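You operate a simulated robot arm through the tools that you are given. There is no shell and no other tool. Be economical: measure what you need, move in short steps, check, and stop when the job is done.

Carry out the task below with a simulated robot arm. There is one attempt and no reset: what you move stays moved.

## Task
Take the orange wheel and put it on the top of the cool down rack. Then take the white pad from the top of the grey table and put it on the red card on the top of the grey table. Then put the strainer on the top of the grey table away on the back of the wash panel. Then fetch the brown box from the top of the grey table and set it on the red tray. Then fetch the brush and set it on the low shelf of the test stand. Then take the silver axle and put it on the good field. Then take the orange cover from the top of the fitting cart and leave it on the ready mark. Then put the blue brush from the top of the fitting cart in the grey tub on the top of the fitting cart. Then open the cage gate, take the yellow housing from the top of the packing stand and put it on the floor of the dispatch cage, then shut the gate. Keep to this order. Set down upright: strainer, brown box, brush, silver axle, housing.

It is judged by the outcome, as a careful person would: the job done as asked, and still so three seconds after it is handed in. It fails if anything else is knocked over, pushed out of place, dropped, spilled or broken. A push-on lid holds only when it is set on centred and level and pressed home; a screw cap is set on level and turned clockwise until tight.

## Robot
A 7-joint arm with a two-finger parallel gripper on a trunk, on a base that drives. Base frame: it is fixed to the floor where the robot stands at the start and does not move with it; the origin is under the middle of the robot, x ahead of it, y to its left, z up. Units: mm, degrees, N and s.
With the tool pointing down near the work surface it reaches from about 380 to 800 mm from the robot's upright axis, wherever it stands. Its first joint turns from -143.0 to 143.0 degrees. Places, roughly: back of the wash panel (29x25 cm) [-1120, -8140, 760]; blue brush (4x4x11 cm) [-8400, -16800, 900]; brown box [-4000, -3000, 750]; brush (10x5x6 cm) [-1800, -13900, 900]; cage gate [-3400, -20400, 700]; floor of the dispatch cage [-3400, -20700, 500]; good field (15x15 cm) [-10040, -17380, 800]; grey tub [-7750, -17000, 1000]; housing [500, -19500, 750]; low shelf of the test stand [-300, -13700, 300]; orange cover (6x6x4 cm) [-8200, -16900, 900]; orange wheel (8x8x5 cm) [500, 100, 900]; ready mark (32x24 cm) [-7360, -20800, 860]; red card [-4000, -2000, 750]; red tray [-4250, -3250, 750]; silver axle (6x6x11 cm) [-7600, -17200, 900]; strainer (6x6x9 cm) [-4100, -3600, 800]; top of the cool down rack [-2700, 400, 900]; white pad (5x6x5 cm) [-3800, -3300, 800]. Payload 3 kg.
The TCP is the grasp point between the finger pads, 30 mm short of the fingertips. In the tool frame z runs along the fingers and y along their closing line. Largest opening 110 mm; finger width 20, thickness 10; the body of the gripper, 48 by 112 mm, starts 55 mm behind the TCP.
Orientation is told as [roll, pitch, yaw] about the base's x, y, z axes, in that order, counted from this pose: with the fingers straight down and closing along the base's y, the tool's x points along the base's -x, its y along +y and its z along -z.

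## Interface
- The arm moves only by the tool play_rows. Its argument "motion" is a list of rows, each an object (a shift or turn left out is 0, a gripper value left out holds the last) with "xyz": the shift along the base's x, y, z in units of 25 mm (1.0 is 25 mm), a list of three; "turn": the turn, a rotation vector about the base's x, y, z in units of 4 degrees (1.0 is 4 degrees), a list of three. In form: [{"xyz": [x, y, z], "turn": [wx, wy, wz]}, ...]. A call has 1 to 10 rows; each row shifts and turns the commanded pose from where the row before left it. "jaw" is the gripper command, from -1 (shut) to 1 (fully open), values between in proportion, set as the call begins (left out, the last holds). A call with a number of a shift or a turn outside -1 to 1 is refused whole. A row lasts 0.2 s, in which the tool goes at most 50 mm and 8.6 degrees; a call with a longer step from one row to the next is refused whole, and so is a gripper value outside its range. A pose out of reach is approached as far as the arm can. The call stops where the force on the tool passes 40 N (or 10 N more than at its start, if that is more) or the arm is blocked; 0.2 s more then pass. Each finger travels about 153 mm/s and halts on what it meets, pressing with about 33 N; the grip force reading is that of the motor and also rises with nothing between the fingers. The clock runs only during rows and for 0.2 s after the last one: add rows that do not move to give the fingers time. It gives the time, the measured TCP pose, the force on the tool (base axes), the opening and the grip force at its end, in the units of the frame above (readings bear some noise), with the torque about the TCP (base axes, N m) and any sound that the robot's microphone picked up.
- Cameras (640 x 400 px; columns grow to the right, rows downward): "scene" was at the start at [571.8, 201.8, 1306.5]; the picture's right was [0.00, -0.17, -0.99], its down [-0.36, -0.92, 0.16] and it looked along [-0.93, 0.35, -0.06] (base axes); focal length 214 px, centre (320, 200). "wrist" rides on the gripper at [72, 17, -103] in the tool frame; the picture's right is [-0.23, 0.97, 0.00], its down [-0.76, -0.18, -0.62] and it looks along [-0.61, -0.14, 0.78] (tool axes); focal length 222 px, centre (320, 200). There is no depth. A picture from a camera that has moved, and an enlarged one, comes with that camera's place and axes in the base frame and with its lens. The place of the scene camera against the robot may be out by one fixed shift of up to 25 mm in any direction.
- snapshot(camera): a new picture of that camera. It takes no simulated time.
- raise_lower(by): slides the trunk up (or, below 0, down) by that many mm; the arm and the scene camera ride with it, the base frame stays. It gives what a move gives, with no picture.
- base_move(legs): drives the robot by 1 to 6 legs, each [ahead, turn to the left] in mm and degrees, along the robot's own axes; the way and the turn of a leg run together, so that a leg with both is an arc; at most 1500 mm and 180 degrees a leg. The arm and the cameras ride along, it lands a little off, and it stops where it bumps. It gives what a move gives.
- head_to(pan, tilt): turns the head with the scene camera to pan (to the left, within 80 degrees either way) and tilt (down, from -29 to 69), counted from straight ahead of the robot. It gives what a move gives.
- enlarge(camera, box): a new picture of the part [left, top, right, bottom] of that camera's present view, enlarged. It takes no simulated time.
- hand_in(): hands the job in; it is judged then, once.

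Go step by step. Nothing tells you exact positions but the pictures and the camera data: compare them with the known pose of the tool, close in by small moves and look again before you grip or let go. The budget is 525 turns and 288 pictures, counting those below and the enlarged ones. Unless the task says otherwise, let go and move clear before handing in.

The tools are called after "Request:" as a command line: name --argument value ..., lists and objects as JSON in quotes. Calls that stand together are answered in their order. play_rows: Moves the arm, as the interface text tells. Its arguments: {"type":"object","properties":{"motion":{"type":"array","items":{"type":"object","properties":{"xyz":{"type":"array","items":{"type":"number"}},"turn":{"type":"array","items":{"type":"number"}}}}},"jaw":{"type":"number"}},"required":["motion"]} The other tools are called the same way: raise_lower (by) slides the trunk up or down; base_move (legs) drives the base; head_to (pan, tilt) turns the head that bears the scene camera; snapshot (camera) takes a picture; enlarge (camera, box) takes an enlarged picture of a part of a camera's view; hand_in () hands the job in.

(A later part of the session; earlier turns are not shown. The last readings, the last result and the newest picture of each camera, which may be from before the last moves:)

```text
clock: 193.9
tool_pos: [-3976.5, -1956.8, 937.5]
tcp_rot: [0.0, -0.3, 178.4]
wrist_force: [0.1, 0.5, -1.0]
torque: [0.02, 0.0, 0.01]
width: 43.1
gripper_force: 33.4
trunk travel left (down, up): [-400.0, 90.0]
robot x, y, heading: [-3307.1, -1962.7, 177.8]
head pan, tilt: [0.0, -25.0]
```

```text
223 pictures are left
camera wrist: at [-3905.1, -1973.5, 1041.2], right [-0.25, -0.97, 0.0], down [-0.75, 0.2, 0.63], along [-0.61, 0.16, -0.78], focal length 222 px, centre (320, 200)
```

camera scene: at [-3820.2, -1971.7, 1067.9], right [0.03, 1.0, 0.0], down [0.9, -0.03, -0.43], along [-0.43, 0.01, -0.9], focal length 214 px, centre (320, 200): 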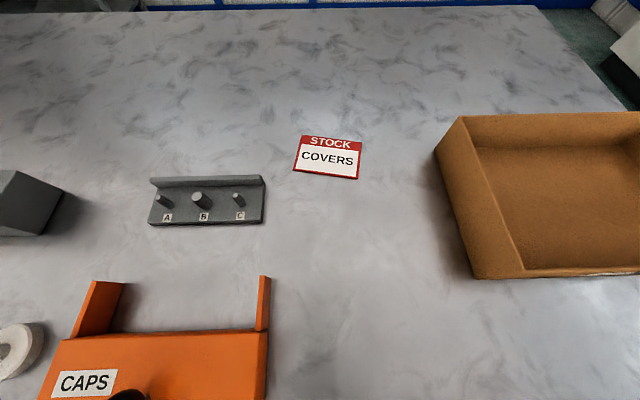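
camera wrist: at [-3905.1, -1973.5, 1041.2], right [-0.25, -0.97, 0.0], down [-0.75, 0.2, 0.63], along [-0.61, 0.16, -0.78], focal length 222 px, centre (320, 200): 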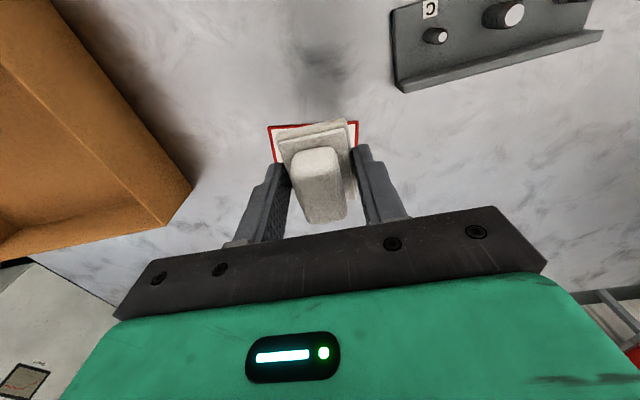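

The card's centre works out at about (-4035, -1933), turned about -11.6°. I'll move over it, match the turn, and lower to z 850.

Request:
play_rows --motion '[{"xyz": [-0.78, 0.32, -0.8], "turn": [0, 0, -0.9]}, {"xyz": [-0.78, 0.32, -0.8], "turn": [0, 0, -0.9]}, {"xyz": [-0.78, 0.32, -0.8], "turn": [0, 0, -0.9]}, {"xyz": [0, 0, -0.8]}]'

Request:
snapshot --camera "wrist"

Request:
head_to --pan 0 --tilt 20

Request:
snapshot --camera "scene"

```text
clock: 194.9
tool_pos: [-4034.6, -1931.5, 859.7]
tcp_rot: [-0.1, -0.2, 167.5]
wrist_force: [0.5, 0.5, -1.1]
torque: [-0.02, -0.03, 0.01]
width: 42.7
gripper_force: 32.8
trunk travel left (down, up): [-400.0, 90.0]
robot x, y, heading: [-3306.5, -1962.1, 178.1]
head pan, tilt: [0.0, -25.0]
```

```text
222 pictures are left
camera wrist: at [-3966.5, -1962.7, 962.6], right [-0.43, -0.9, 0.0], down [-0.7, 0.34, 0.63], along [-0.57, 0.27, -0.78], focal length 222 px, centre (320, 200)
```

wrist: 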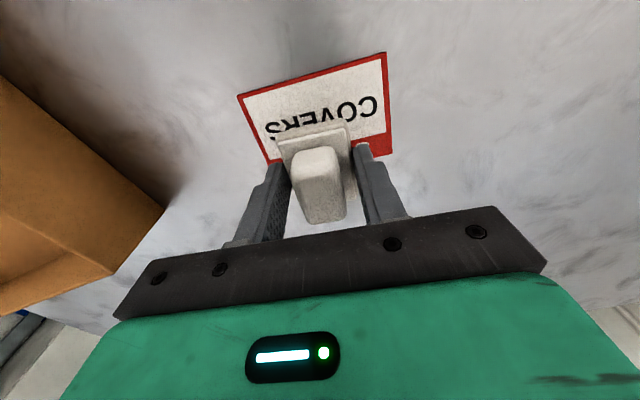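

```text
clock: 196.0
tool_pos: [-4032.9, -1931.2, 859.5]
tcp_rot: [0.0, -0.2, 167.6]
wrist_force: [0.3, -0.3, -0.5]
torque: [0.0, 0.02, 0.04]
width: 42.8
gripper_force: 32.3
trunk travel left (down, up): [-400.0, 90.0]
robot x, y, heading: [-3308.5, -1957.9, 178.2]
head pan, tilt: [0.0, 20.0]
```

```text
221 pictures are left
camera scene: at [-4115.5, -1929.4, 886.5], right [0.21, 0.98, 0.0], down [0.92, -0.2, 0.34], along [0.33, -0.07, -0.94], focal length 214 px, centre (320, 200)
```

scene: 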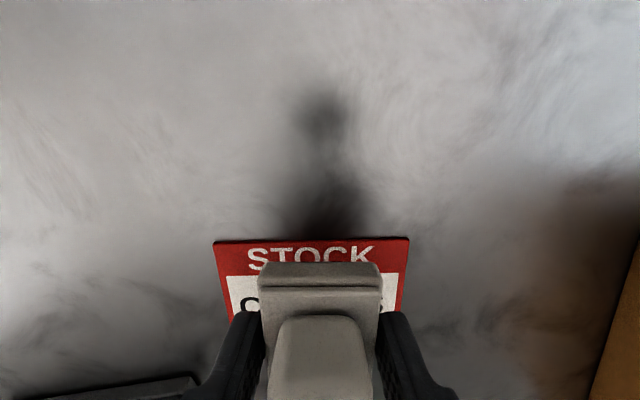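

Wrist-only triangulation puts the table top at z≈798 and the card's centre at (-4024, -1937). I'll adjust slightly and lower the pad to just touching.

Request:
play_rows --motion '[{"xyz": [0.1, -0.18, -0.5]}, {"xyz": [0, 0, -0.4]}, {"xyz": [0, 0, -0.1]}]'

Request:
play_rows --motion '[{"xyz": [0, 0, -0.08]}, {}]'

Request:
snapshot --camera "wrist"

```text
clock: 196.8
tool_pos: [-4029.8, -1936.2, 835.2]
tcp_rot: [0.2, -0.3, 167.5]
wrist_force: [3.0, 0.6, 6.7]
torque: [-0.02, -0.09, 0.01]
width: 42.8
gripper_force: 32.9
trunk travel left (down, up): [-400.0, 90.0]
robot x, y, heading: [-3310.9, -1961.7, 178.0]
head pan, tilt: [0.0, 20.0]
```

```text
clock: 197.4
tool_pos: [-4030.2, -1936.8, 834.8]
tcp_rot: [0.1, -0.4, 167.6]
wrist_force: [-2.0, 1.6, 24.1]
torque: [0.07, -0.12, 0.03]
width: 42.8
gripper_force: 32.9
trunk travel left (down, up): [-400.0, 90.0]
robot x, y, heading: [-3307.5, -1963.8, 178.0]
head pan, tilt: [0.0, 20.0]
```

```text
220 pictures are left
camera wrist: at [-3963.6, -1967.6, 937.5], right [-0.43, -0.9, 0.0], down [-0.7, 0.34, 0.63], along [-0.57, 0.27, -0.78], focal length 222 px, centre (320, 200)
```

wrist: 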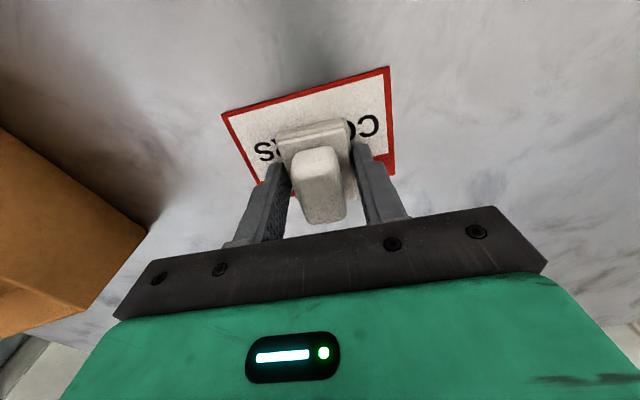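

The pad sits about 10 mm too far back on the card. I'll lift slightly, shift 10 mm towards the robot and set down.

Request:
play_rows --motion '[{"xyz": [0, 0, 0.25]}, {"xyz": [0.4, -0.08, 0]}, {}, {"xyz": [0, 0, -0.2]}, {}]'

Request:
play_rows --motion '[{}, {}]' --jaw 0.0

Request:
play_rows --motion '[{"xyz": [0, 0, 0.6]}, {"xyz": [0, 0, 1]}, {"xyz": [0, 0, 1]}, {"xyz": [0, 0, 1]}, {"xyz": [0, 0, 1]}]'

Request:
snapshot --camera "wrist"

Request:
snapshot --camera "scene"

```text
clock: 198.6
tool_pos: [-4020.5, -1938.3, 835.1]
tcp_rot: [0.1, -0.4, 167.6]
wrist_force: [-0.5, 0.3, 16.0]
torque: [0.05, 0.0, 0.0]
width: 43.1
gripper_force: 32.8
trunk travel left (down, up): [-400.0, 90.0]
robot x, y, heading: [-3311.5, -1957.9, 178.0]
head pan, tilt: [0.0, 20.0]
```

```text
clock: 199.2
tool_pos: [-4020.9, -1939.0, 833.7]
tcp_rot: [-0.1, -0.2, 167.6]
wrist_force: [1.4, -0.3, 2.6]
torque: [-0.02, -0.02, -0.01]
width: 53.9
gripper_force: 0.0
trunk travel left (down, up): [-400.0, 90.0]
robot x, y, heading: [-3308.8, -1956.1, 178.0]
head pan, tilt: [0.0, 20.0]
```

```text
clock: 200.4
tool_pos: [-4021.9, -1938.5, 947.8]
tcp_rot: [-0.1, -0.2, 167.5]
wrist_force: [0.6, -0.7, -0.1]
torque: [0.03, -0.02, 0.0]
width: 54.9
gripper_force: 0.0
trunk travel left (down, up): [-400.0, 90.0]
robot x, y, heading: [-3308.5, -1962.0, 177.9]
head pan, tilt: [0.0, 20.0]
```

```text
219 pictures are left
camera wrist: at [-3955.6, -1970.7, 1051.4], right [-0.43, -0.9, 0.0], down [-0.7, 0.34, 0.63], along [-0.57, 0.27, -0.78], focal length 222 px, centre (320, 200)
```

wrist: 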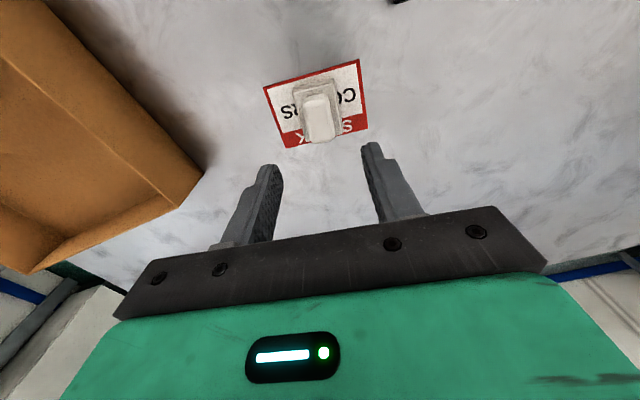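

```text
218 pictures are left
camera scene: at [-4104.8, -1937.5, 974.5], right [0.21, 0.98, 0.0], down [0.92, -0.2, 0.34], along [0.33, -0.07, -0.94], focal length 214 px, centre (320, 200)
```

scene: 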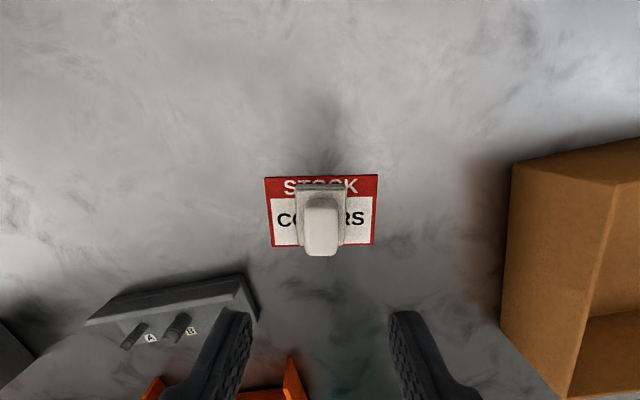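

The pad lies fully on the card. Now for the strainer near (-4100, -3600): I'll draw the arm back, turn the tool straight, and drive down the table.

Request:
play_rows --motion '[{"xyz": [0.9, 0, 0.5], "turn": [0, 0, 0.9]}, {"xyz": [0.9, 0, 0.5], "turn": [0, 0, 0.9]}, {"xyz": [0.9, 0, 0.5], "turn": [0, 0, 0.9]}, {"xyz": [0.9, 0, 0.5]}, {"xyz": [0.9, 0, 0.5]}, {"xyz": [0.9, 0, 0.5]}, {"xyz": [0.9, 0, 0]}, {"xyz": [0.9, 0, 0]}, {"xyz": [0.9, 0, 0]}]'

Request:
base_move --legs '[[-150, 0], [0, 90]]'

Request:
base_move --legs '[[1500, 0], [0, -90]]'

Request:
head_to --pan 0 --tilt -25

Request:
snapshot --camera "scene"

```text
clock: 202.4
tool_pos: [-3818.5, -1938.4, 1022.6]
tcp_rot: [0.0, -0.2, 178.5]
wrist_force: [0.3, 0.6, -0.5]
torque: [0.0, -0.03, 0.03]
width: 55.1
gripper_force: 0.1
trunk travel left (down, up): [-400.0, 90.0]
robot x, y, heading: [-3308.4, -1963.4, 178.0]
head pan, tilt: [0.0, 20.0]
```

```text
clock: 207.8
tool_pos: [-3173.8, -2477.1, 1022.1]
tcp_rot: [0.0, -0.2, -90.7]
wrist_force: [-0.2, -0.4, -0.7]
torque: [-0.01, 0.0, -0.01]
width: 54.8
gripper_force: 0.1
trunk travel left (down, up): [-400.0, 90.0]
robot x, y, heading: [-3223.0, -1965.7, -91.6]
head pan, tilt: [0.0, 20.0]
```

```text
clock: 219.3
tool_pos: [-3767.3, -3509.5, 1025.3]
tcp_rot: [0.2, -0.3, -179.1]
wrist_force: [0.8, 0.8, -0.1]
torque: [-0.12, -0.04, -0.04]
width: 55.0
gripper_force: 0.0
trunk travel left (down, up): [-400.0, 90.0]
robot x, y, heading: [-3258.1, -3515.3, -178.6]
head pan, tilt: [0.0, 20.0]
stopped in leg 2: the robot was blocked; the commanded pose is now the measured one
```

```text
clock: 220.4
tool_pos: [-3765.3, -3512.2, 1024.3]
tcp_rot: [0.0, -0.3, -179.1]
wrist_force: [0.4, -0.2, -0.5]
torque: [0.01, 0.0, -0.02]
width: 54.9
gripper_force: 0.1
trunk travel left (down, up): [-400.0, 90.0]
robot x, y, heading: [-3258.9, -3512.9, -178.9]
head pan, tilt: [0.0, -25.0]
```

```text
217 pictures are left
camera scene: at [-3918.2, -3529.2, 1073.5], right [-0.02, 1.0, 0.0], down [0.9, 0.01, -0.43], along [-0.43, -0.01, -0.9], focal length 214 px, centre (320, 200)
```

scene: 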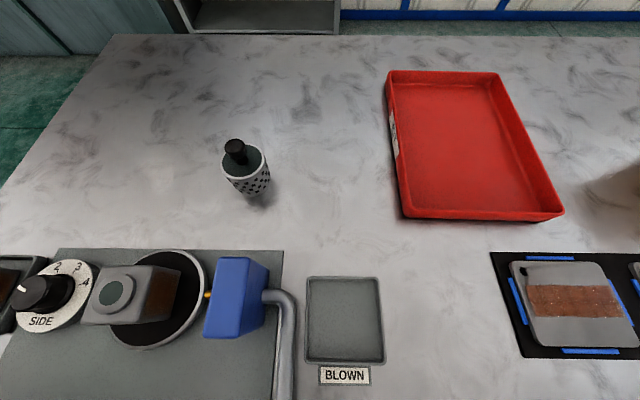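

The strainer stands at about (-4048, -3607). I'll drive 70 mm closer and bring the open gripper above it.

Request:
base_move --legs '[[70, 0]]'

Request:
play_rows --motion '[{"xyz": [-0.85, -0.38, 0]}, {"xyz": [-0.85, -0.38, 0]}, {"xyz": [-0.85, -0.38, 0]}, {"xyz": [-0.85, -0.38, 0]}, {"xyz": [-0.85, -0.38, 0]}, {"xyz": [-0.85, -0.38, 0]}, {"xyz": [-0.85, -0.38, 0]}, {"xyz": [-0.85, -0.38, 0]}, {"xyz": [-0.85, -0.38, 0]}, {"xyz": [-0.85, -0.38, 0]}]' --jaw 0.8

Request:
snapshot --camera "wrist"

```text
clock: 221.4
tool_pos: [-3836.5, -3512.8, 1025.1]
tcp_rot: [-0.1, -0.4, -179.2]
wrist_force: [0.1, -0.2, 0.5]
torque: [-0.02, 0.01, 0.03]
width: 55.3
gripper_force: 0.0
trunk travel left (down, up): [-400.0, 90.0]
robot x, y, heading: [-3327.4, -3514.2, -179.0]
head pan, tilt: [0.0, -25.0]
```

```text
clock: 223.7
tool_pos: [-4051.1, -3608.7, 1025.6]
tcp_rot: [0.1, -0.1, -179.0]
wrist_force: [1.2, -0.7, 0.8]
torque: [0.01, -0.02, 0.01]
width: 98.8
gripper_force: 0.1
trunk travel left (down, up): [-400.0, 90.0]
robot x, y, heading: [-3326.7, -3512.0, -178.8]
head pan, tilt: [0.0, -25.0]
```

```text
216 pictures are left
camera wrist: at [-3978.0, -3623.5, 1129.3], right [-0.21, -0.98, 0.0], down [-0.76, 0.17, 0.63], along [-0.61, 0.13, -0.78], focal length 222 px, centre (320, 200)
```

wrist: 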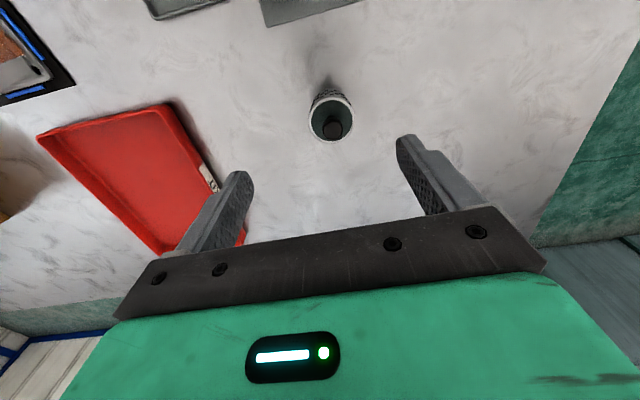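

The strainer is about 15 mm farther and 10 mm to -y. I'll adjust and lower to z 935.

Request:
play_rows --motion '[{"xyz": [-0.58, -0.42, -0.9]}, {"xyz": [0, 0, -0.9]}, {"xyz": [0, 0, -0.9]}, {"xyz": [0, 0, -0.9]}]'

Request:
snapshot --camera "wrist"

```text
clock: 224.7
tool_pos: [-4062.5, -3617.8, 934.9]
tcp_rot: [0.1, -0.3, -179.1]
wrist_force: [0.3, -0.1, -0.2]
torque: [-0.02, -0.04, 0.0]
width: 99.0
gripper_force: 0.1
trunk travel left (down, up): [-400.0, 90.0]
robot x, y, heading: [-3327.4, -3513.2, -178.9]
head pan, tilt: [0.0, -25.0]
```

```text
215 pictures are left
camera wrist: at [-3990.4, -3633.8, 1038.4], right [-0.21, -0.98, 0.0], down [-0.76, 0.17, 0.63], along [-0.61, 0.13, -0.78], focal length 222 px, centre (320, 200)
```

wrist: 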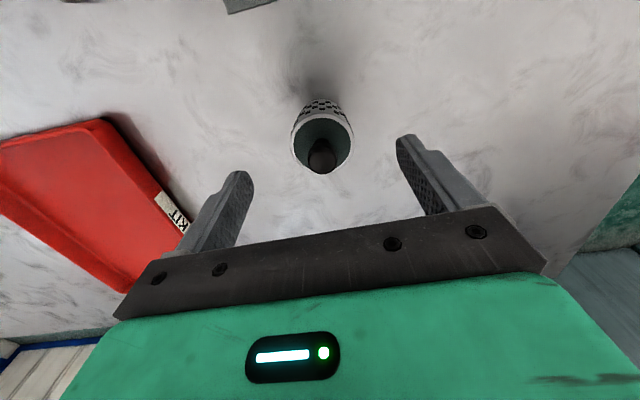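

Centred. I'll lower to z 850 so the pads span the body, and close.

Request:
play_rows --motion '[{"xyz": [0, 0, -0.9]}, {"xyz": [0, 0, -0.9]}, {"xyz": [0, 0, -0.8]}, {"xyz": [0, 0, -0.8]}, {}]'

Request:
snapshot --camera "wrist"

Request:
play_rows --motion '[{}, {}, {}, {}]' --jaw -1

Request:
play_rows --motion '[{"xyz": [0, 0, 0.4]}, {"xyz": [0, 0, 0.8]}, {"xyz": [0, 0, 0.8]}]'

Request:
snapshot --camera "wrist"

```text
clock: 225.8
tool_pos: [-4062.4, -3618.4, 849.1]
tcp_rot: [0.1, -0.4, -179.1]
wrist_force: [-0.6, -0.1, -0.2]
torque: [-0.04, 0.03, 0.01]
width: 98.9
gripper_force: 0.1
trunk travel left (down, up): [-400.0, 90.0]
robot x, y, heading: [-3325.5, -3513.7, -178.9]
head pan, tilt: [0.0, -25.0]
```

```text
214 pictures are left
camera wrist: at [-3990.3, -3633.5, 952.0], right [-0.21, -0.98, 0.0], down [-0.76, 0.17, 0.63], along [-0.61, 0.13, -0.78], focal length 222 px, centre (320, 200)
```

wrist: 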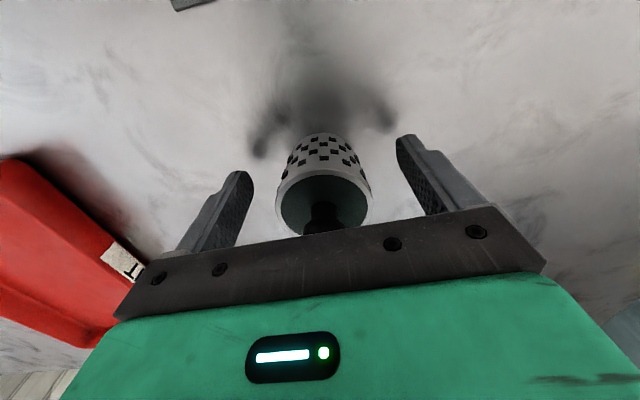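

```text
clock: 226.8
tool_pos: [-4061.5, -3617.9, 849.6]
tcp_rot: [0.0, -0.3, -179.2]
wrist_force: [0.8, 0.1, 0.2]
torque: [0.0, 0.0, 0.02]
width: 56.2
gripper_force: 32.7
trunk travel left (down, up): [-400.0, 90.0]
robot x, y, heading: [-3326.9, -3513.9, -178.8]
head pan, tilt: [0.0, -25.0]
```

```text
clock: 227.7
tool_pos: [-4061.7, -3616.8, 898.1]
tcp_rot: [0.0, -0.2, -179.1]
wrist_force: [1.0, 0.1, -2.1]
torque: [0.01, -0.02, -0.02]
width: 56.0
gripper_force: 33.1
trunk travel left (down, up): [-400.0, 90.0]
robot x, y, heading: [-3329.4, -3515.2, -179.0]
head pan, tilt: [0.0, -25.0]
```

```text
213 pictures are left
camera wrist: at [-3990.1, -3633.0, 1002.0], right [-0.21, -0.98, 0.0], down [-0.76, 0.17, 0.63], along [-0.61, 0.13, -0.78], focal length 222 px, centre (320, 200)
```

wrist: 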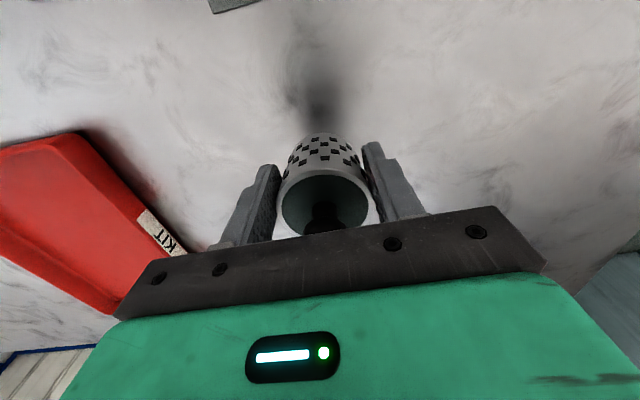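

The strainer is held. I'll lift and draw it back over the front edge, then back away and turn towards -y to see the way to the wash panel.

Request:
play_rows --motion '[{"xyz": [0, 0, 1]}, {"xyz": [0, 0, 1]}, {"xyz": [0, 0, 1]}, {"xyz": [0.9, 0.4, 0.8]}, {"xyz": [0.9, 0.4, 0.6]}, {"xyz": [0.9, 0.4, 0]}, {"xyz": [0.9, 0.4, 0]}, {"xyz": [0.9, 0.4, 0]}, {"xyz": [0.9, 0.4, 0]}, {"xyz": [0.9, 0.4, 0]}]'

Request:
base_move --legs '[[-350, 0]]'

Request:
base_move --legs '[[0, 90]]'

Request:
snapshot --camera "scene"

```text
clock: 229.8
tool_pos: [-3906.6, -3548.5, 1010.0]
tcp_rot: [0.1, -0.3, -179.0]
wrist_force: [0.5, -0.2, -1.7]
torque: [0.01, -0.03, -0.01]
width: 56.0
gripper_force: 32.7
trunk travel left (down, up): [-400.0, 90.0]
robot x, y, heading: [-3329.0, -3516.8, -179.1]
head pan, tilt: [0.0, -25.0]
```

```text
clock: 232.1
tool_pos: [-3553.5, -3541.9, 1009.6]
tcp_rot: [0.1, -0.2, -179.1]
wrist_force: [0.1, 0.4, -1.5]
torque: [0.01, -0.06, 0.02]
width: 55.9
gripper_force: 33.1
trunk travel left (down, up): [-400.0, 90.0]
robot x, y, heading: [-2975.1, -3507.1, -178.4]
head pan, tilt: [0.0, -25.0]
```

```text
clock: 236.5
tool_pos: [-2942.6, -4085.2, 1010.6]
tcp_rot: [0.2, -0.3, -89.5]
wrist_force: [0.7, 0.6, -1.8]
torque: [-0.05, 0.07, 0.03]
width: 55.7
gripper_force: 32.6
trunk travel left (down, up): [-400.0, 90.0]
robot x, y, heading: [-3044.9, -3508.9, -89.3]
head pan, tilt: [0.0, -25.0]
```

```text
212 pictures are left
camera scene: at [-2948.3, -4245.7, 1059.2], right [-1.0, -0.01, 0.0], down [-0.01, 0.9, -0.43], along [0.01, -0.43, -0.9], focal length 214 px, centre (320, 200)
```

scene: 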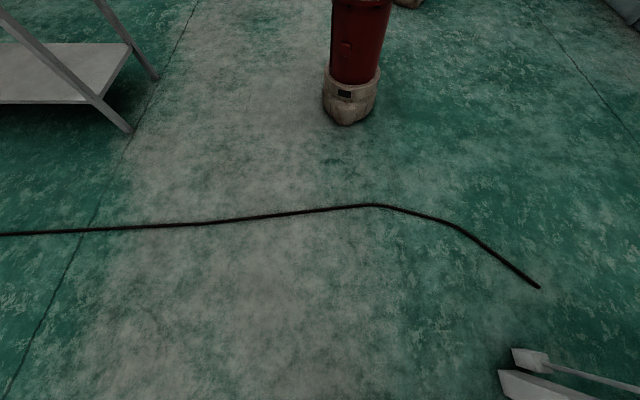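

The aisle runs between a grey stand (x≈-1700) and a red pillar (x≈-3110, y≈-5400), with a cable lying across the floor. I'll go down the middle carefully.

Request:
base_move --legs '[[0, 18.5], [1000, 0]]'

Request:
snapshot --camera "scene"

```text
clock: 242.8
tool_pos: [-2429.2, -4972.6, 1010.2]
tcp_rot: [0.1, -0.3, -70.6]
wrist_force: [0.2, -0.4, -1.9]
torque: [0.0, -0.02, -0.01]
width: 55.3
gripper_force: 33.5
trunk travel left (down, up): [-400.0, 90.0]
robot x, y, heading: [-2714.0, -4463.9, -70.5]
head pan, tilt: [0.0, -25.0]
```

```text
211 pictures are left
camera scene: at [-2387.6, -5124.3, 1059.3], right [-0.94, -0.33, 0.0], down [-0.3, 0.85, -0.43], along [0.14, -0.4, -0.9], focal length 214 px, centre (320, 200)
```

scene: 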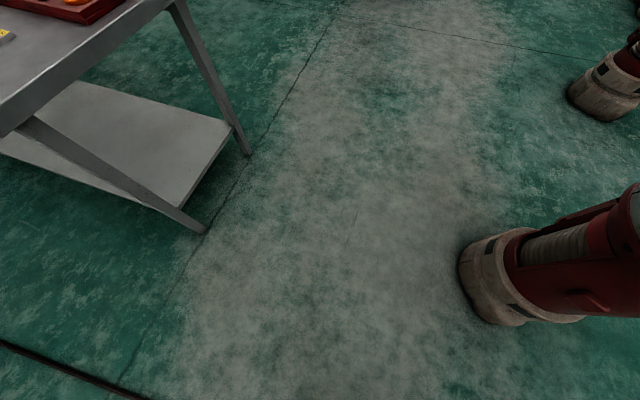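

Clear corridor. I'll steer slightly right and continue 1500 mm.

Request:
base_move --legs '[[0, -10], [1400, 0]]'

Request:
snapshot --camera "scene"

```text
clock: 250.6
tool_pos: [-2284.6, -6425.9, 1011.5]
tcp_rot: [0.1, -0.1, -80.5]
wrist_force: [0.7, -0.2, -1.8]
torque: [0.02, 0.01, 0.0]
width: 55.2
gripper_force: 32.9
trunk travel left (down, up): [-400.0, 90.0]
robot x, y, heading: [-2479.2, -5874.0, -80.2]
head pan, tilt: [0.0, -25.0]
```

```text
210 pictures are left
camera scene: at [-2267.7, -6583.8, 1059.8], right [-0.99, -0.16, 0.0], down [-0.15, 0.89, -0.43], along [0.07, -0.42, -0.9], focal length 214 px, centre (320, 200)
```

scene: 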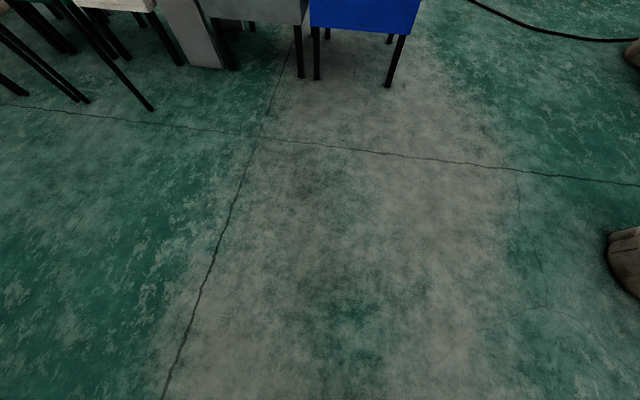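

Several small stands lie ahead; the wash panel should be about (-1120, -8140). I'll drive to a spot north of it and look squarely.

Request:
base_move --legs '[[0, 33], [1150, 0], [0, -38]]'

Request:
snapshot --camera "scene"

Request:
snapshot --camera "wrist"

```text
clock: 259.9
tool_pos: [-1567.3, -7292.9, 1009.9]
tcp_rot: [0.1, -0.1, -86.3]
wrist_force: [-0.3, -0.7, -1.0]
torque: [0.01, -0.03, 0.0]
width: 54.8
gripper_force: 33.1
trunk travel left (down, up): [-400.0, 90.0]
robot x, y, heading: [-1673.1, -6719.4, -86.0]
head pan, tilt: [0.0, -25.0]
```

```text
209 pictures are left
camera scene: at [-1564.8, -7452.5, 1059.6], right [-1.0, -0.06, 0.0], down [-0.06, 0.9, -0.43], along [0.03, -0.42, -0.91], focal length 214 px, centre (320, 200)
```

scene: 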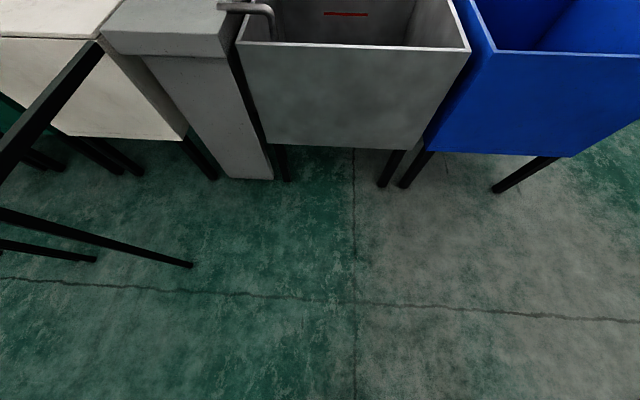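

```text
208 pictures are left
camera wrist: at [-1556.0, -7218.1, 1114.2], right [0.99, -0.16, 0.0], down [-0.13, -0.77, 0.63], along [-0.1, -0.62, -0.78], focal length 222 px, centre (320, 200)
```

wrist: 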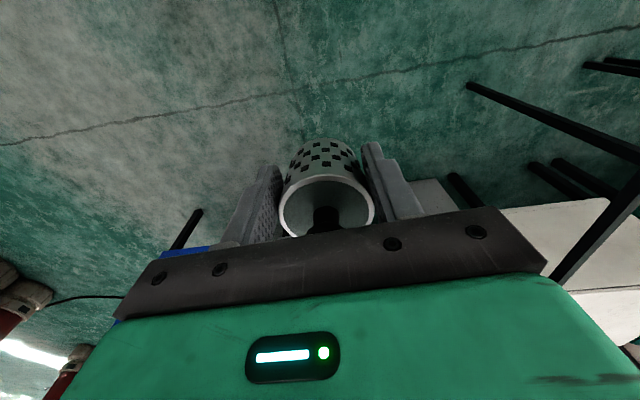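

I see a blue basin, a grey tank, a grey pedestal near (-1150, -8030) and a white counter. I'll raise the arm and shift it to +x for a better look at the pedestal top.

Request:
raise_lower --by 90

Request:
play_rows --motion '[{"xyz": [1, 0, 0.8]}, {"xyz": [1, 0, 0.8]}, {"xyz": [1, 0, 0.8]}, {"xyz": [1, 0, 0.8]}, {"xyz": [1, 0, 0.8]}, {"xyz": [1, 0, 0.8]}, {"xyz": [1, 0, 0.8]}, {"xyz": [1, 0, 0.8]}, {"xyz": [1, 0, 0]}, {"xyz": [1, 0, 0]}]'

Request:
snapshot --camera "scene"

```text
clock: 261.2
tool_pos: [-1567.6, -7291.0, 1102.1]
tcp_rot: [0.1, -0.1, -86.3]
wrist_force: [0.3, 0.3, -2.2]
torque: [0.06, 0.01, 0.01]
width: 54.7
gripper_force: 33.1
trunk travel left (down, up): [-490.0, 0.0]
robot x, y, heading: [-1670.1, -6717.9, -86.0]
head pan, tilt: [0.0, -25.0]
```

```text
clock: 263.4
tool_pos: [-1317.5, -7293.2, 1261.2]
tcp_rot: [0.1, -0.2, -86.3]
wrist_force: [0.0, -0.3, -1.6]
torque: [0.04, 0.0, 0.01]
width: 54.8
gripper_force: 32.5
trunk travel left (down, up): [-490.0, 0.0]
robot x, y, heading: [-1674.5, -6715.9, -85.8]
head pan, tilt: [0.0, -25.0]
```

```text
207 pictures are left
camera scene: at [-1315.3, -7453.5, 1309.1], right [-1.0, -0.06, 0.0], down [-0.06, 0.9, -0.43], along [0.03, -0.42, -0.9], focal length 214 px, centre (320, 200)
```

scene: 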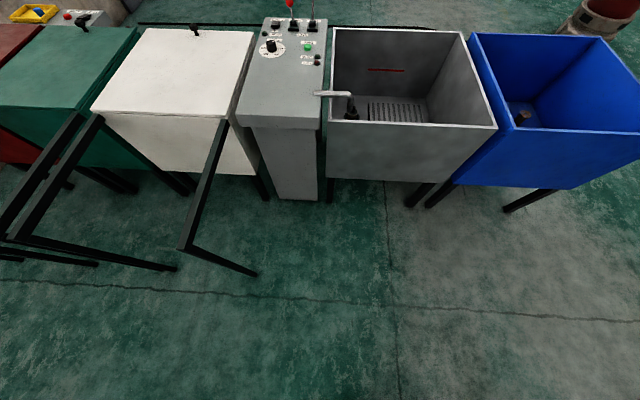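

That is the wash panel: controls on the far half, and a free back area of about 29×25 cm centred near (-1130, -8140), as given. I'll bring the arm back to the middle and drive to a stance at about (-1250, -7480).

Request:
play_rows --motion '[{"xyz": [-1, 0, 0]}, {"xyz": [-1, 0, 0]}, {"xyz": [-1, 0, 0]}, {"xyz": [-1, 0, 0]}, {"xyz": [-1, 0, 0]}, {"xyz": [-1, 0, 0]}, {"xyz": [-1, 0, 0]}, {"xyz": [-1, 0, 0]}]'

Request:
base_move --legs '[[0, 25], [830, 0]]'

Request:
base_move --legs '[[0, -28]]'

Request:
snapshot --camera "scene"

```text
clock: 265.2
tool_pos: [-1516.1, -7290.1, 1262.4]
tcp_rot: [0.1, -0.2, -86.3]
wrist_force: [0.0, -0.4, -1.3]
torque: [0.01, -0.03, -0.03]
width: 54.8
gripper_force: 33.4
trunk travel left (down, up): [-490.0, 0.0]
robot x, y, heading: [-1668.8, -6716.5, -85.9]
head pan, tilt: [0.0, -25.0]
```

```text
clock: 270.9
tool_pos: [-878.2, -7892.2, 1261.5]
tcp_rot: [0.1, -0.2, -61.0]
wrist_force: [-0.2, 0.4, -1.6]
torque: [0.01, -0.02, 0.01]
width: 54.7
gripper_force: 32.8
trunk travel left (down, up): [-490.0, 0.0]
robot x, y, heading: [-1267.0, -7441.7, -60.9]
head pan, tilt: [0.0, -25.0]
```

```text
clock: 272.7
tool_pos: [-1134.6, -8022.2, 1261.7]
tcp_rot: [0.1, -0.3, -89.0]
wrist_force: [-0.2, -0.2, -1.4]
torque: [0.04, 0.0, -0.02]
width: 54.5
gripper_force: 32.8
trunk travel left (down, up): [-490.0, 0.0]
robot x, y, heading: [-1242.0, -7444.0, -88.5]
head pan, tilt: [0.0, -25.0]
```

```text
206 pictures are left
camera scene: at [-1138.3, -8182.8, 1310.9], right [-1.0, -0.02, 0.0], down [-0.02, 0.9, -0.43], along [0.01, -0.43, -0.9], focal length 214 px, centre (320, 200)
```

scene: 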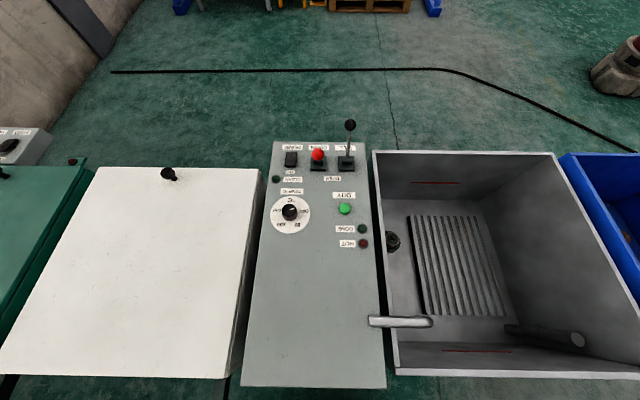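

The free back area is well in view: centre about (-1115, -8140), top z≈753. I'll move over it and come down.

Request:
play_rows --motion '[{"xyz": [0.07, -0.47, -1]}, {"xyz": [0.07, -0.47, -1]}, {"xyz": [0.07, -0.47, -1]}, {"xyz": [0.07, -0.47, -1]}, {"xyz": [0.07, -0.47, -1]}, {"xyz": [0.07, -0.47, -1]}, {"xyz": [0.07, -0.47, -1]}, {"xyz": [0.07, -0.47, -1]}, {"xyz": [0.07, -0.47, -1]}, {"xyz": [0.07, -0.47, -1]}]'

Request:
play_rows --motion '[{"xyz": [0, 0, -1]}, {"xyz": [0, 0, -1]}, {"xyz": [0, 0, -1]}, {"xyz": [0, 0, -1]}, {"xyz": [0, 0, -1]}, {"xyz": [0, 0, -1]}]'

Request:
snapshot --camera "wrist"

Request:
snapshot --camera "scene"

```text
clock: 274.9
tool_pos: [-1114.4, -8138.7, 1013.0]
tcp_rot: [0.0, -0.2, -88.9]
wrist_force: [0.3, -0.2, -1.4]
torque: [0.03, 0.0, 0.01]
width: 54.4
gripper_force: 32.9
trunk travel left (down, up): [-490.0, 0.0]
robot x, y, heading: [-1238.4, -7441.1, -88.5]
head pan, tilt: [0.0, -25.0]
```

```text
clock: 276.3
tool_pos: [-1114.2, -8138.8, 862.0]
tcp_rot: [0.2, -0.2, -88.9]
wrist_force: [0.2, 0.1, -0.7]
torque: [0.01, 0.02, 0.01]
width: 54.4
gripper_force: 33.5
trunk travel left (down, up): [-490.0, 0.0]
robot x, y, heading: [-1241.6, -7441.5, -88.3]
head pan, tilt: [0.0, -25.0]
```

```text
205 pictures are left
camera wrist: at [-1100.8, -8065.2, 965.4], right [0.98, -0.21, 0.0], down [-0.16, -0.76, 0.63], along [-0.13, -0.61, -0.78], focal length 222 px, centre (320, 200)
```

wrist: 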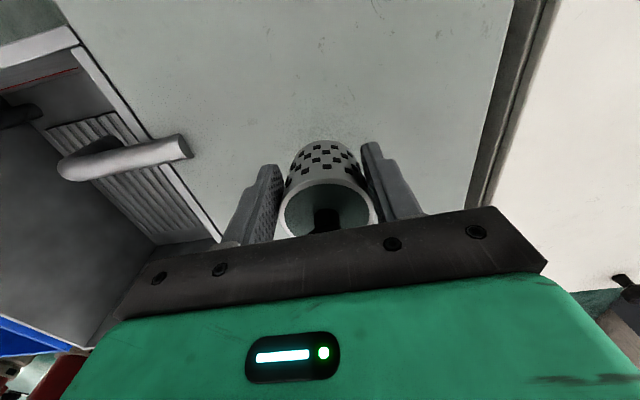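

```text
204 pictures are left
camera scene: at [-1119.4, -8299.3, 911.0], right [-1.0, -0.02, 0.0], down [-0.02, 0.9, -0.43], along [0.01, -0.43, -0.9], focal length 214 px, centre (320, 200)
```

scene: 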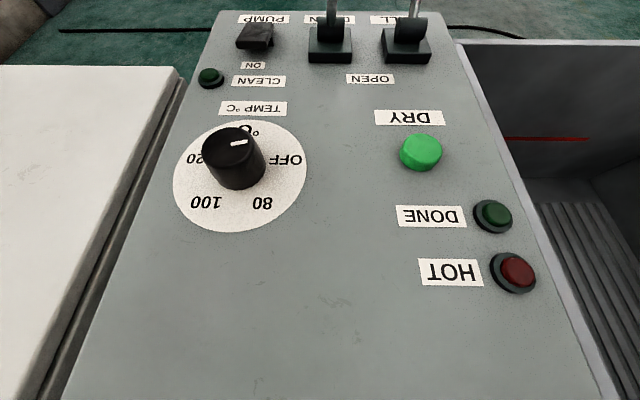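

All well within the free area. I'll descend in small steps until contact.

Request:
play_rows --motion '[{"xyz": [0, 0, -0.6]}, {"xyz": [0, 0, -0.6]}, {"xyz": [0, 0, -0.3]}, {"xyz": [0, 0, -0.2]}]'

Request:
play_rows --motion '[{"xyz": [0, 0, -0.2]}, {"xyz": [0, 0, -0.1]}, {"xyz": [0, 0, -0.1]}, {}]'

Request:
snapshot --camera "wrist"

```text
clock: 277.3
tool_pos: [-1113.8, -8139.4, 819.5]
tcp_rot: [0.1, -0.3, -89.0]
wrist_force: [0.3, -0.2, -1.4]
torque: [0.04, 0.01, 0.0]
width: 54.2
gripper_force: 33.4
trunk travel left (down, up): [-490.0, 0.0]
robot x, y, heading: [-1243.8, -7440.0, -88.5]
head pan, tilt: [0.0, -25.0]
```

```text
clock: 278.3
tool_pos: [-1116.3, -8140.2, 809.8]
tcp_rot: [0.1, -0.2, -89.0]
wrist_force: [-0.1, 0.2, 0.1]
torque: [-0.02, -0.01, -0.01]
width: 0.2
gripper_force: 32.8
trunk travel left (down, up): [-490.0, 0.0]
robot x, y, heading: [-1240.6, -7442.1, -88.7]
head pan, tilt: [0.0, -25.0]
```

```text
203 pictures are left
camera wrist: at [-1101.6, -8066.2, 913.7], right [0.98, -0.21, 0.0], down [-0.16, -0.76, 0.63], along [-0.13, -0.61, -0.78], focal length 222 px, centre (320, 200)
```

wrist: 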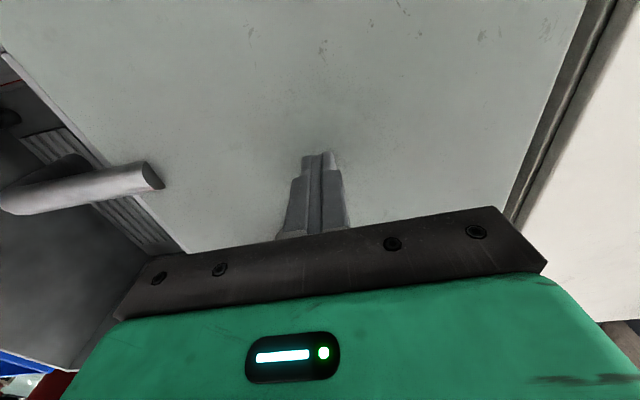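

The strainer has slipped out of the grip at the last moment. I'll look where it is.

Request:
play_rows --motion '[{"xyz": [0, 0, 1]}, {"xyz": [0, 0, 1]}, {"xyz": [0, 0, 1]}, {"xyz": [0, 0, 1]}, {"xyz": [0, 0, 1]}, {"xyz": [0, 0, 1]}]'

Request:
snapshot --camera "wrist"

Request:
head_to --pan 0 --tilt 15

Request:
snapshot --camera "scene"

```text
clock: 279.7
tool_pos: [-1116.1, -8138.0, 959.4]
tcp_rot: [0.2, -0.2, -88.9]
wrist_force: [-0.5, -0.1, 0.5]
torque: [-0.02, 0.02, 0.0]
width: 0.0
gripper_force: 33.0
trunk travel left (down, up): [-490.0, 0.0]
robot x, y, heading: [-1241.2, -7443.6, -88.4]
head pan, tilt: [0.0, -25.0]
```

```text
202 pictures are left
camera wrist: at [-1102.3, -8063.8, 1063.0], right [0.98, -0.21, 0.0], down [-0.16, -0.76, 0.62], along [-0.13, -0.61, -0.78], focal length 222 px, centre (320, 200)
```

wrist: 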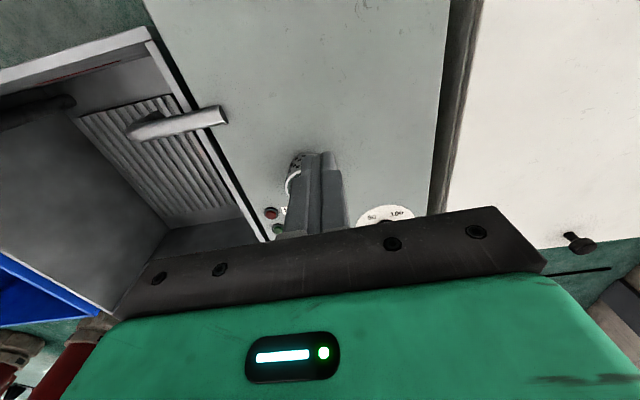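

```text
clock: 280.8
tool_pos: [-1116.4, -8138.2, 959.6]
tcp_rot: [0.2, -0.2, -88.9]
wrist_force: [0.0, -0.7, 1.4]
torque: [-0.02, -0.02, -0.02]
width: 0.1
gripper_force: 33.0
trunk travel left (down, up): [-490.0, 0.0]
robot x, y, heading: [-1241.8, -7446.9, -88.3]
head pan, tilt: [0.0, 15.0]
```

```text
201 pictures are left
camera scene: at [-1121.9, -8238.7, 985.8], right [-1.0, -0.02, 0.0], down [-0.02, 0.97, 0.25], along [0.0, 0.25, -0.97], focal length 214 px, centre (320, 200)
```

scene: 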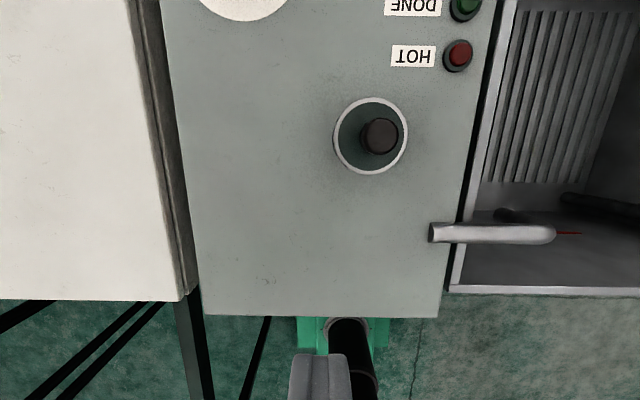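

Luckily it stands upright on the panel, but near (-1150, -8230), close to the controls. I'll drive 80 mm closer, regrip it and move it back to the middle of the free area.

Request:
base_move --legs '[[80, 0]]'

Request:
play_rows --motion '[{"xyz": [-0.7, -0.25, 0]}, {"xyz": [-0.6, -0.2, 0]}, {}]' --jaw 0.8

Request:
snapshot --camera "wrist"

```text
clock: 281.9
tool_pos: [-1114.8, -8218.9, 959.5]
tcp_rot: [0.0, -0.3, -88.9]
wrist_force: [0.0, 0.2, -0.1]
torque: [0.03, -0.03, 0.01]
width: 0.2
gripper_force: 32.8
trunk travel left (down, up): [-490.0, 0.0]
robot x, y, heading: [-1239.0, -7523.2, -88.4]
head pan, tilt: [0.0, 15.0]
```

```text
clock: 282.6
tool_pos: [-1146.4, -8230.0, 960.0]
tcp_rot: [0.1, -0.2, -88.8]
wrist_force: [-0.1, 0.5, -0.3]
torque: [0.01, 0.02, -0.01]
width: 98.9
gripper_force: 0.0
trunk travel left (down, up): [-490.0, 0.0]
robot x, y, heading: [-1239.1, -7525.2, -88.3]
head pan, tilt: [0.0, 15.0]
```

```text
200 pictures are left
camera wrist: at [-1132.5, -8156.2, 1062.5], right [0.98, -0.21, 0.0], down [-0.16, -0.76, 0.63], along [-0.13, -0.61, -0.78], focal length 222 px, centre (320, 200)
```

wrist: 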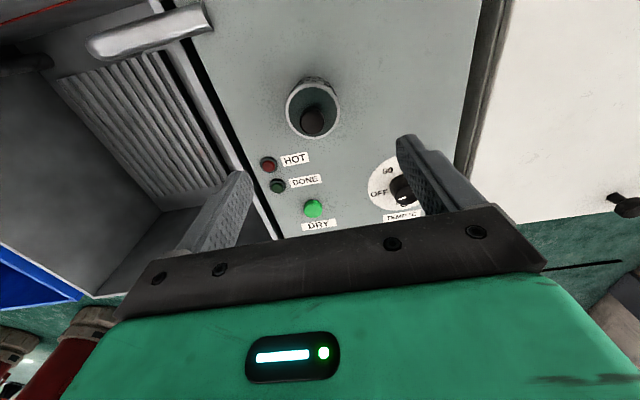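

Aligned except 8 mm in x. I'll shift, lower around it and close.

Request:
play_rows --motion '[{"xyz": [-0.34, 0, -0.8]}, {"xyz": [0, 0, -0.9]}, {"xyz": [0, 0, -0.9]}, {"xyz": [0, 0, -0.9]}, {"xyz": [0, 0, -0.9]}]'

Request:
snapshot --camera "wrist"

```text
clock: 283.9
tool_pos: [-1155.0, -8227.5, 851.0]
tcp_rot: [0.0, -0.3, -89.0]
wrist_force: [0.1, -0.4, 0.1]
torque: [-0.04, 0.01, 0.01]
width: 99.0
gripper_force: 0.1
trunk travel left (down, up): [-490.0, 0.0]
robot x, y, heading: [-1239.0, -7524.0, -88.2]
head pan, tilt: [0.0, 15.0]
```

```text
199 pictures are left
camera wrist: at [-1141.8, -8154.5, 954.4], right [0.98, -0.21, 0.0], down [-0.16, -0.76, 0.63], along [-0.13, -0.61, -0.78], focal length 222 px, centre (320, 200)
```

wrist: 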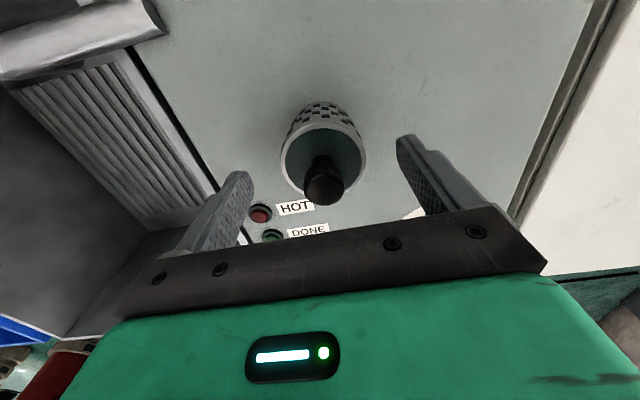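

Request:
play_rows --motion '[{"xyz": [0, 0, -0.8]}, {"xyz": [0, 0, -0.8]}, {"xyz": [0, 0, -0.4]}, {}]'

Request:
play_rows --motion '[{}, {}, {}]' --jaw -1

Request:
play_rows --motion '[{"xyz": [0, 0, 0.5]}, {"xyz": [0.3, 0.8, 0]}, {"xyz": [0.3, 0.8, 0]}, {"xyz": [0.3, 0.8, 0]}, {}]'

Request:
snapshot --camera "wrist"

```text
clock: 284.9
tool_pos: [-1154.5, -8229.3, 800.0]
tcp_rot: [0.1, -0.3, -88.9]
wrist_force: [0.2, 2.5, 2.2]
torque: [0.06, 0.14, -0.08]
width: 99.3
gripper_force: 0.0
trunk travel left (down, up): [-490.0, 0.0]
robot x, y, heading: [-1241.3, -7526.7, -88.4]
head pan, tilt: [0.0, 15.0]
```

```text
clock: 285.6
tool_pos: [-1155.1, -8229.5, 800.0]
tcp_rot: [0.1, -0.2, -88.9]
wrist_force: [-0.2, -2.9, 4.5]
torque: [-0.06, 0.16, 0.04]
width: 57.2
gripper_force: 33.2
trunk travel left (down, up): [-490.0, 0.0]
robot x, y, heading: [-1240.0, -7521.2, -88.2]
head pan, tilt: [0.0, 15.0]
```

```text
clock: 286.9
tool_pos: [-1131.3, -8170.0, 812.8]
tcp_rot: [0.1, -0.2, -88.9]
wrist_force: [-0.3, 0.2, -1.3]
torque: [0.02, -0.02, 0.01]
width: 57.0
gripper_force: 32.9
trunk travel left (down, up): [-490.0, 0.0]
robot x, y, heading: [-1240.0, -7524.0, -88.3]
head pan, tilt: [0.0, 15.0]
```

```text
198 pictures are left
camera wrist: at [-1117.4, -8096.8, 915.9], right [0.98, -0.21, 0.0], down [-0.16, -0.76, 0.63], along [-0.13, -0.61, -0.78], focal length 222 px, centre (320, 200)
```

wrist: 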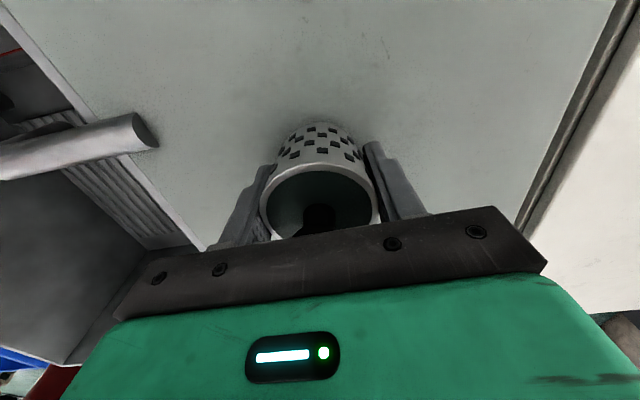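

Held. I'll move 25 mm more to the middle and set it down at the same height.

Request:
play_rows --motion '[{"xyz": [0.3, 0.9, 0]}, {}, {"xyz": [0, 0, -0.3]}, {"xyz": [0, 0, -0.2]}, {}]'

Request:
play_rows --motion '[{}, {}, {}]' --jaw 0.8

Request:
play_rows --motion '[{"xyz": [0, 0, 0.6]}, {"xyz": [0, 0, 1]}, {"xyz": [0, 0, 1]}, {"xyz": [0, 0, 1]}, {"xyz": [0, 0, 1]}, {"xyz": [0, 0, 1]}, {"xyz": [0, 0, 1]}]'

Request:
snapshot --camera "scene"

```text
clock: 288.1
tool_pos: [-1124.4, -8148.7, 800.0]
tcp_rot: [0.1, -0.2, -88.8]
wrist_force: [2.4, 1.1, 6.3]
torque: [0.04, 0.17, -0.02]
width: 57.0
gripper_force: 33.6
trunk travel left (down, up): [-490.0, 0.0]
robot x, y, heading: [-1237.2, -7522.0, -88.2]
head pan, tilt: [0.0, 15.0]
```

```text
clock: 288.9
tool_pos: [-1124.8, -8150.1, 799.7]
tcp_rot: [0.2, -0.2, -89.0]
wrist_force: [0.0, -0.8, 3.8]
torque: [-0.01, 0.16, 0.02]
width: 99.0
gripper_force: 0.1
trunk travel left (down, up): [-490.0, 0.0]
robot x, y, heading: [-1239.4, -7522.5, -88.5]
head pan, tilt: [0.0, 15.0]
```

```text
clock: 290.4
tool_pos: [-1124.1, -8148.3, 963.5]
tcp_rot: [0.2, -0.3, -88.9]
wrist_force: [0.1, 0.2, 0.2]
torque: [-0.02, -0.01, 0.02]
width: 98.8
gripper_force: 0.1
trunk travel left (down, up): [-490.0, 0.0]
robot x, y, heading: [-1242.2, -7523.3, -88.7]
head pan, tilt: [0.0, 15.0]
```

```text
197 pictures are left
camera scene: at [-1129.3, -8248.8, 990.9], right [-1.0, -0.02, 0.0], down [-0.02, 0.97, 0.25], along [0.0, 0.25, -0.97], focal length 214 px, centre (320, 200)
```

scene: 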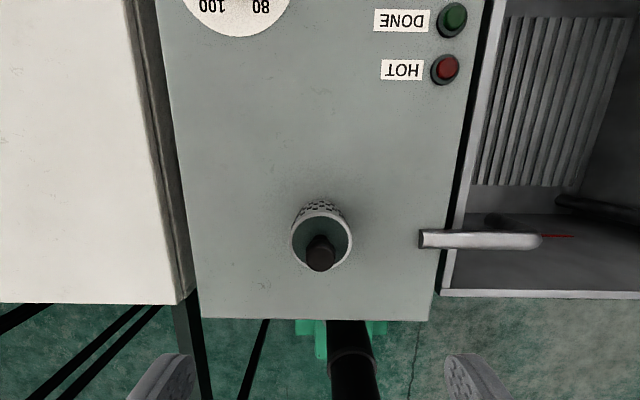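

The strainer stands upright in the middle of the back area. Next, back to the grey table for the brown box.

Request:
play_rows --motion '[{"xyz": [0, 1, 0.5]}, {"xyz": [0, 1, 0.5]}, {"xyz": [0, 1, 0.5]}, {"xyz": [0, 1, 0.5]}, {"xyz": [0, 1, 0.5]}]'

Request:
head_to --pan 0 --tilt -25

Request:
base_move --legs '[[-800, 0], [0, -135]]'

Request:
snapshot --camera "scene"

```text
clock: 291.6
tool_pos: [-1124.0, -8020.9, 1029.3]
tcp_rot: [0.2, -0.2, -88.9]
wrist_force: [-0.2, 0.0, 0.4]
torque: [0.0, -0.01, -0.01]
width: 99.0
gripper_force: 0.1
trunk travel left (down, up): [-490.0, 0.0]
robot x, y, heading: [-1242.3, -7521.3, -88.4]
head pan, tilt: [0.0, 15.0]
```

```text
clock: 292.7
tool_pos: [-1125.2, -8022.4, 1028.0]
tcp_rot: [0.1, -0.2, -88.8]
wrist_force: [-0.1, 0.2, -0.2]
torque: [-0.02, 0.0, 0.0]
width: 98.9
gripper_force: 0.1
trunk travel left (down, up): [-490.0, 0.0]
robot x, y, heading: [-1240.4, -7523.2, -88.5]
head pan, tilt: [0.0, -25.0]
```

```text
clock: 301.7
tool_pos: [-1747.8, -6574.5, 1029.4]
tcp_rot: [0.1, -0.3, 151.2]
wrist_force: [0.4, 1.0, -1.0]
torque: [-0.03, 0.0, -0.02]
width: 98.9
gripper_force: 0.0
trunk travel left (down, up): [-490.0, 0.0]
robot x, y, heading: [-1292.5, -6804.2, 149.7]
head pan, tilt: [0.0, -25.0]
stopped in leg 2: the robot was blocked; the commanded pose is now the measured one
```

```text
196 pictures are left
camera scene: at [-1883.3, -6519.5, 1077.7], right [0.48, 0.88, 0.0], down [0.79, -0.44, -0.43], along [-0.38, 0.2, -0.9], focal length 214 px, centre (320, 200)
```

scene: 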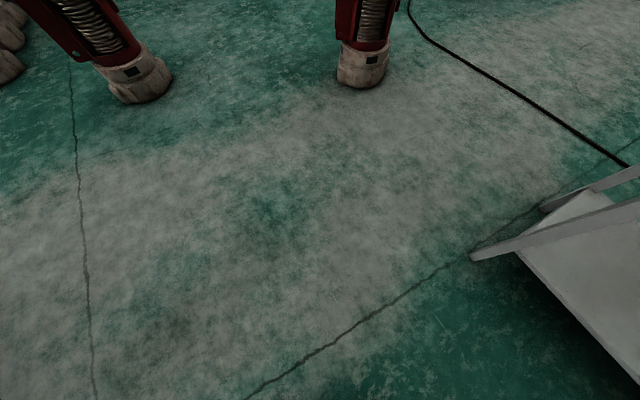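

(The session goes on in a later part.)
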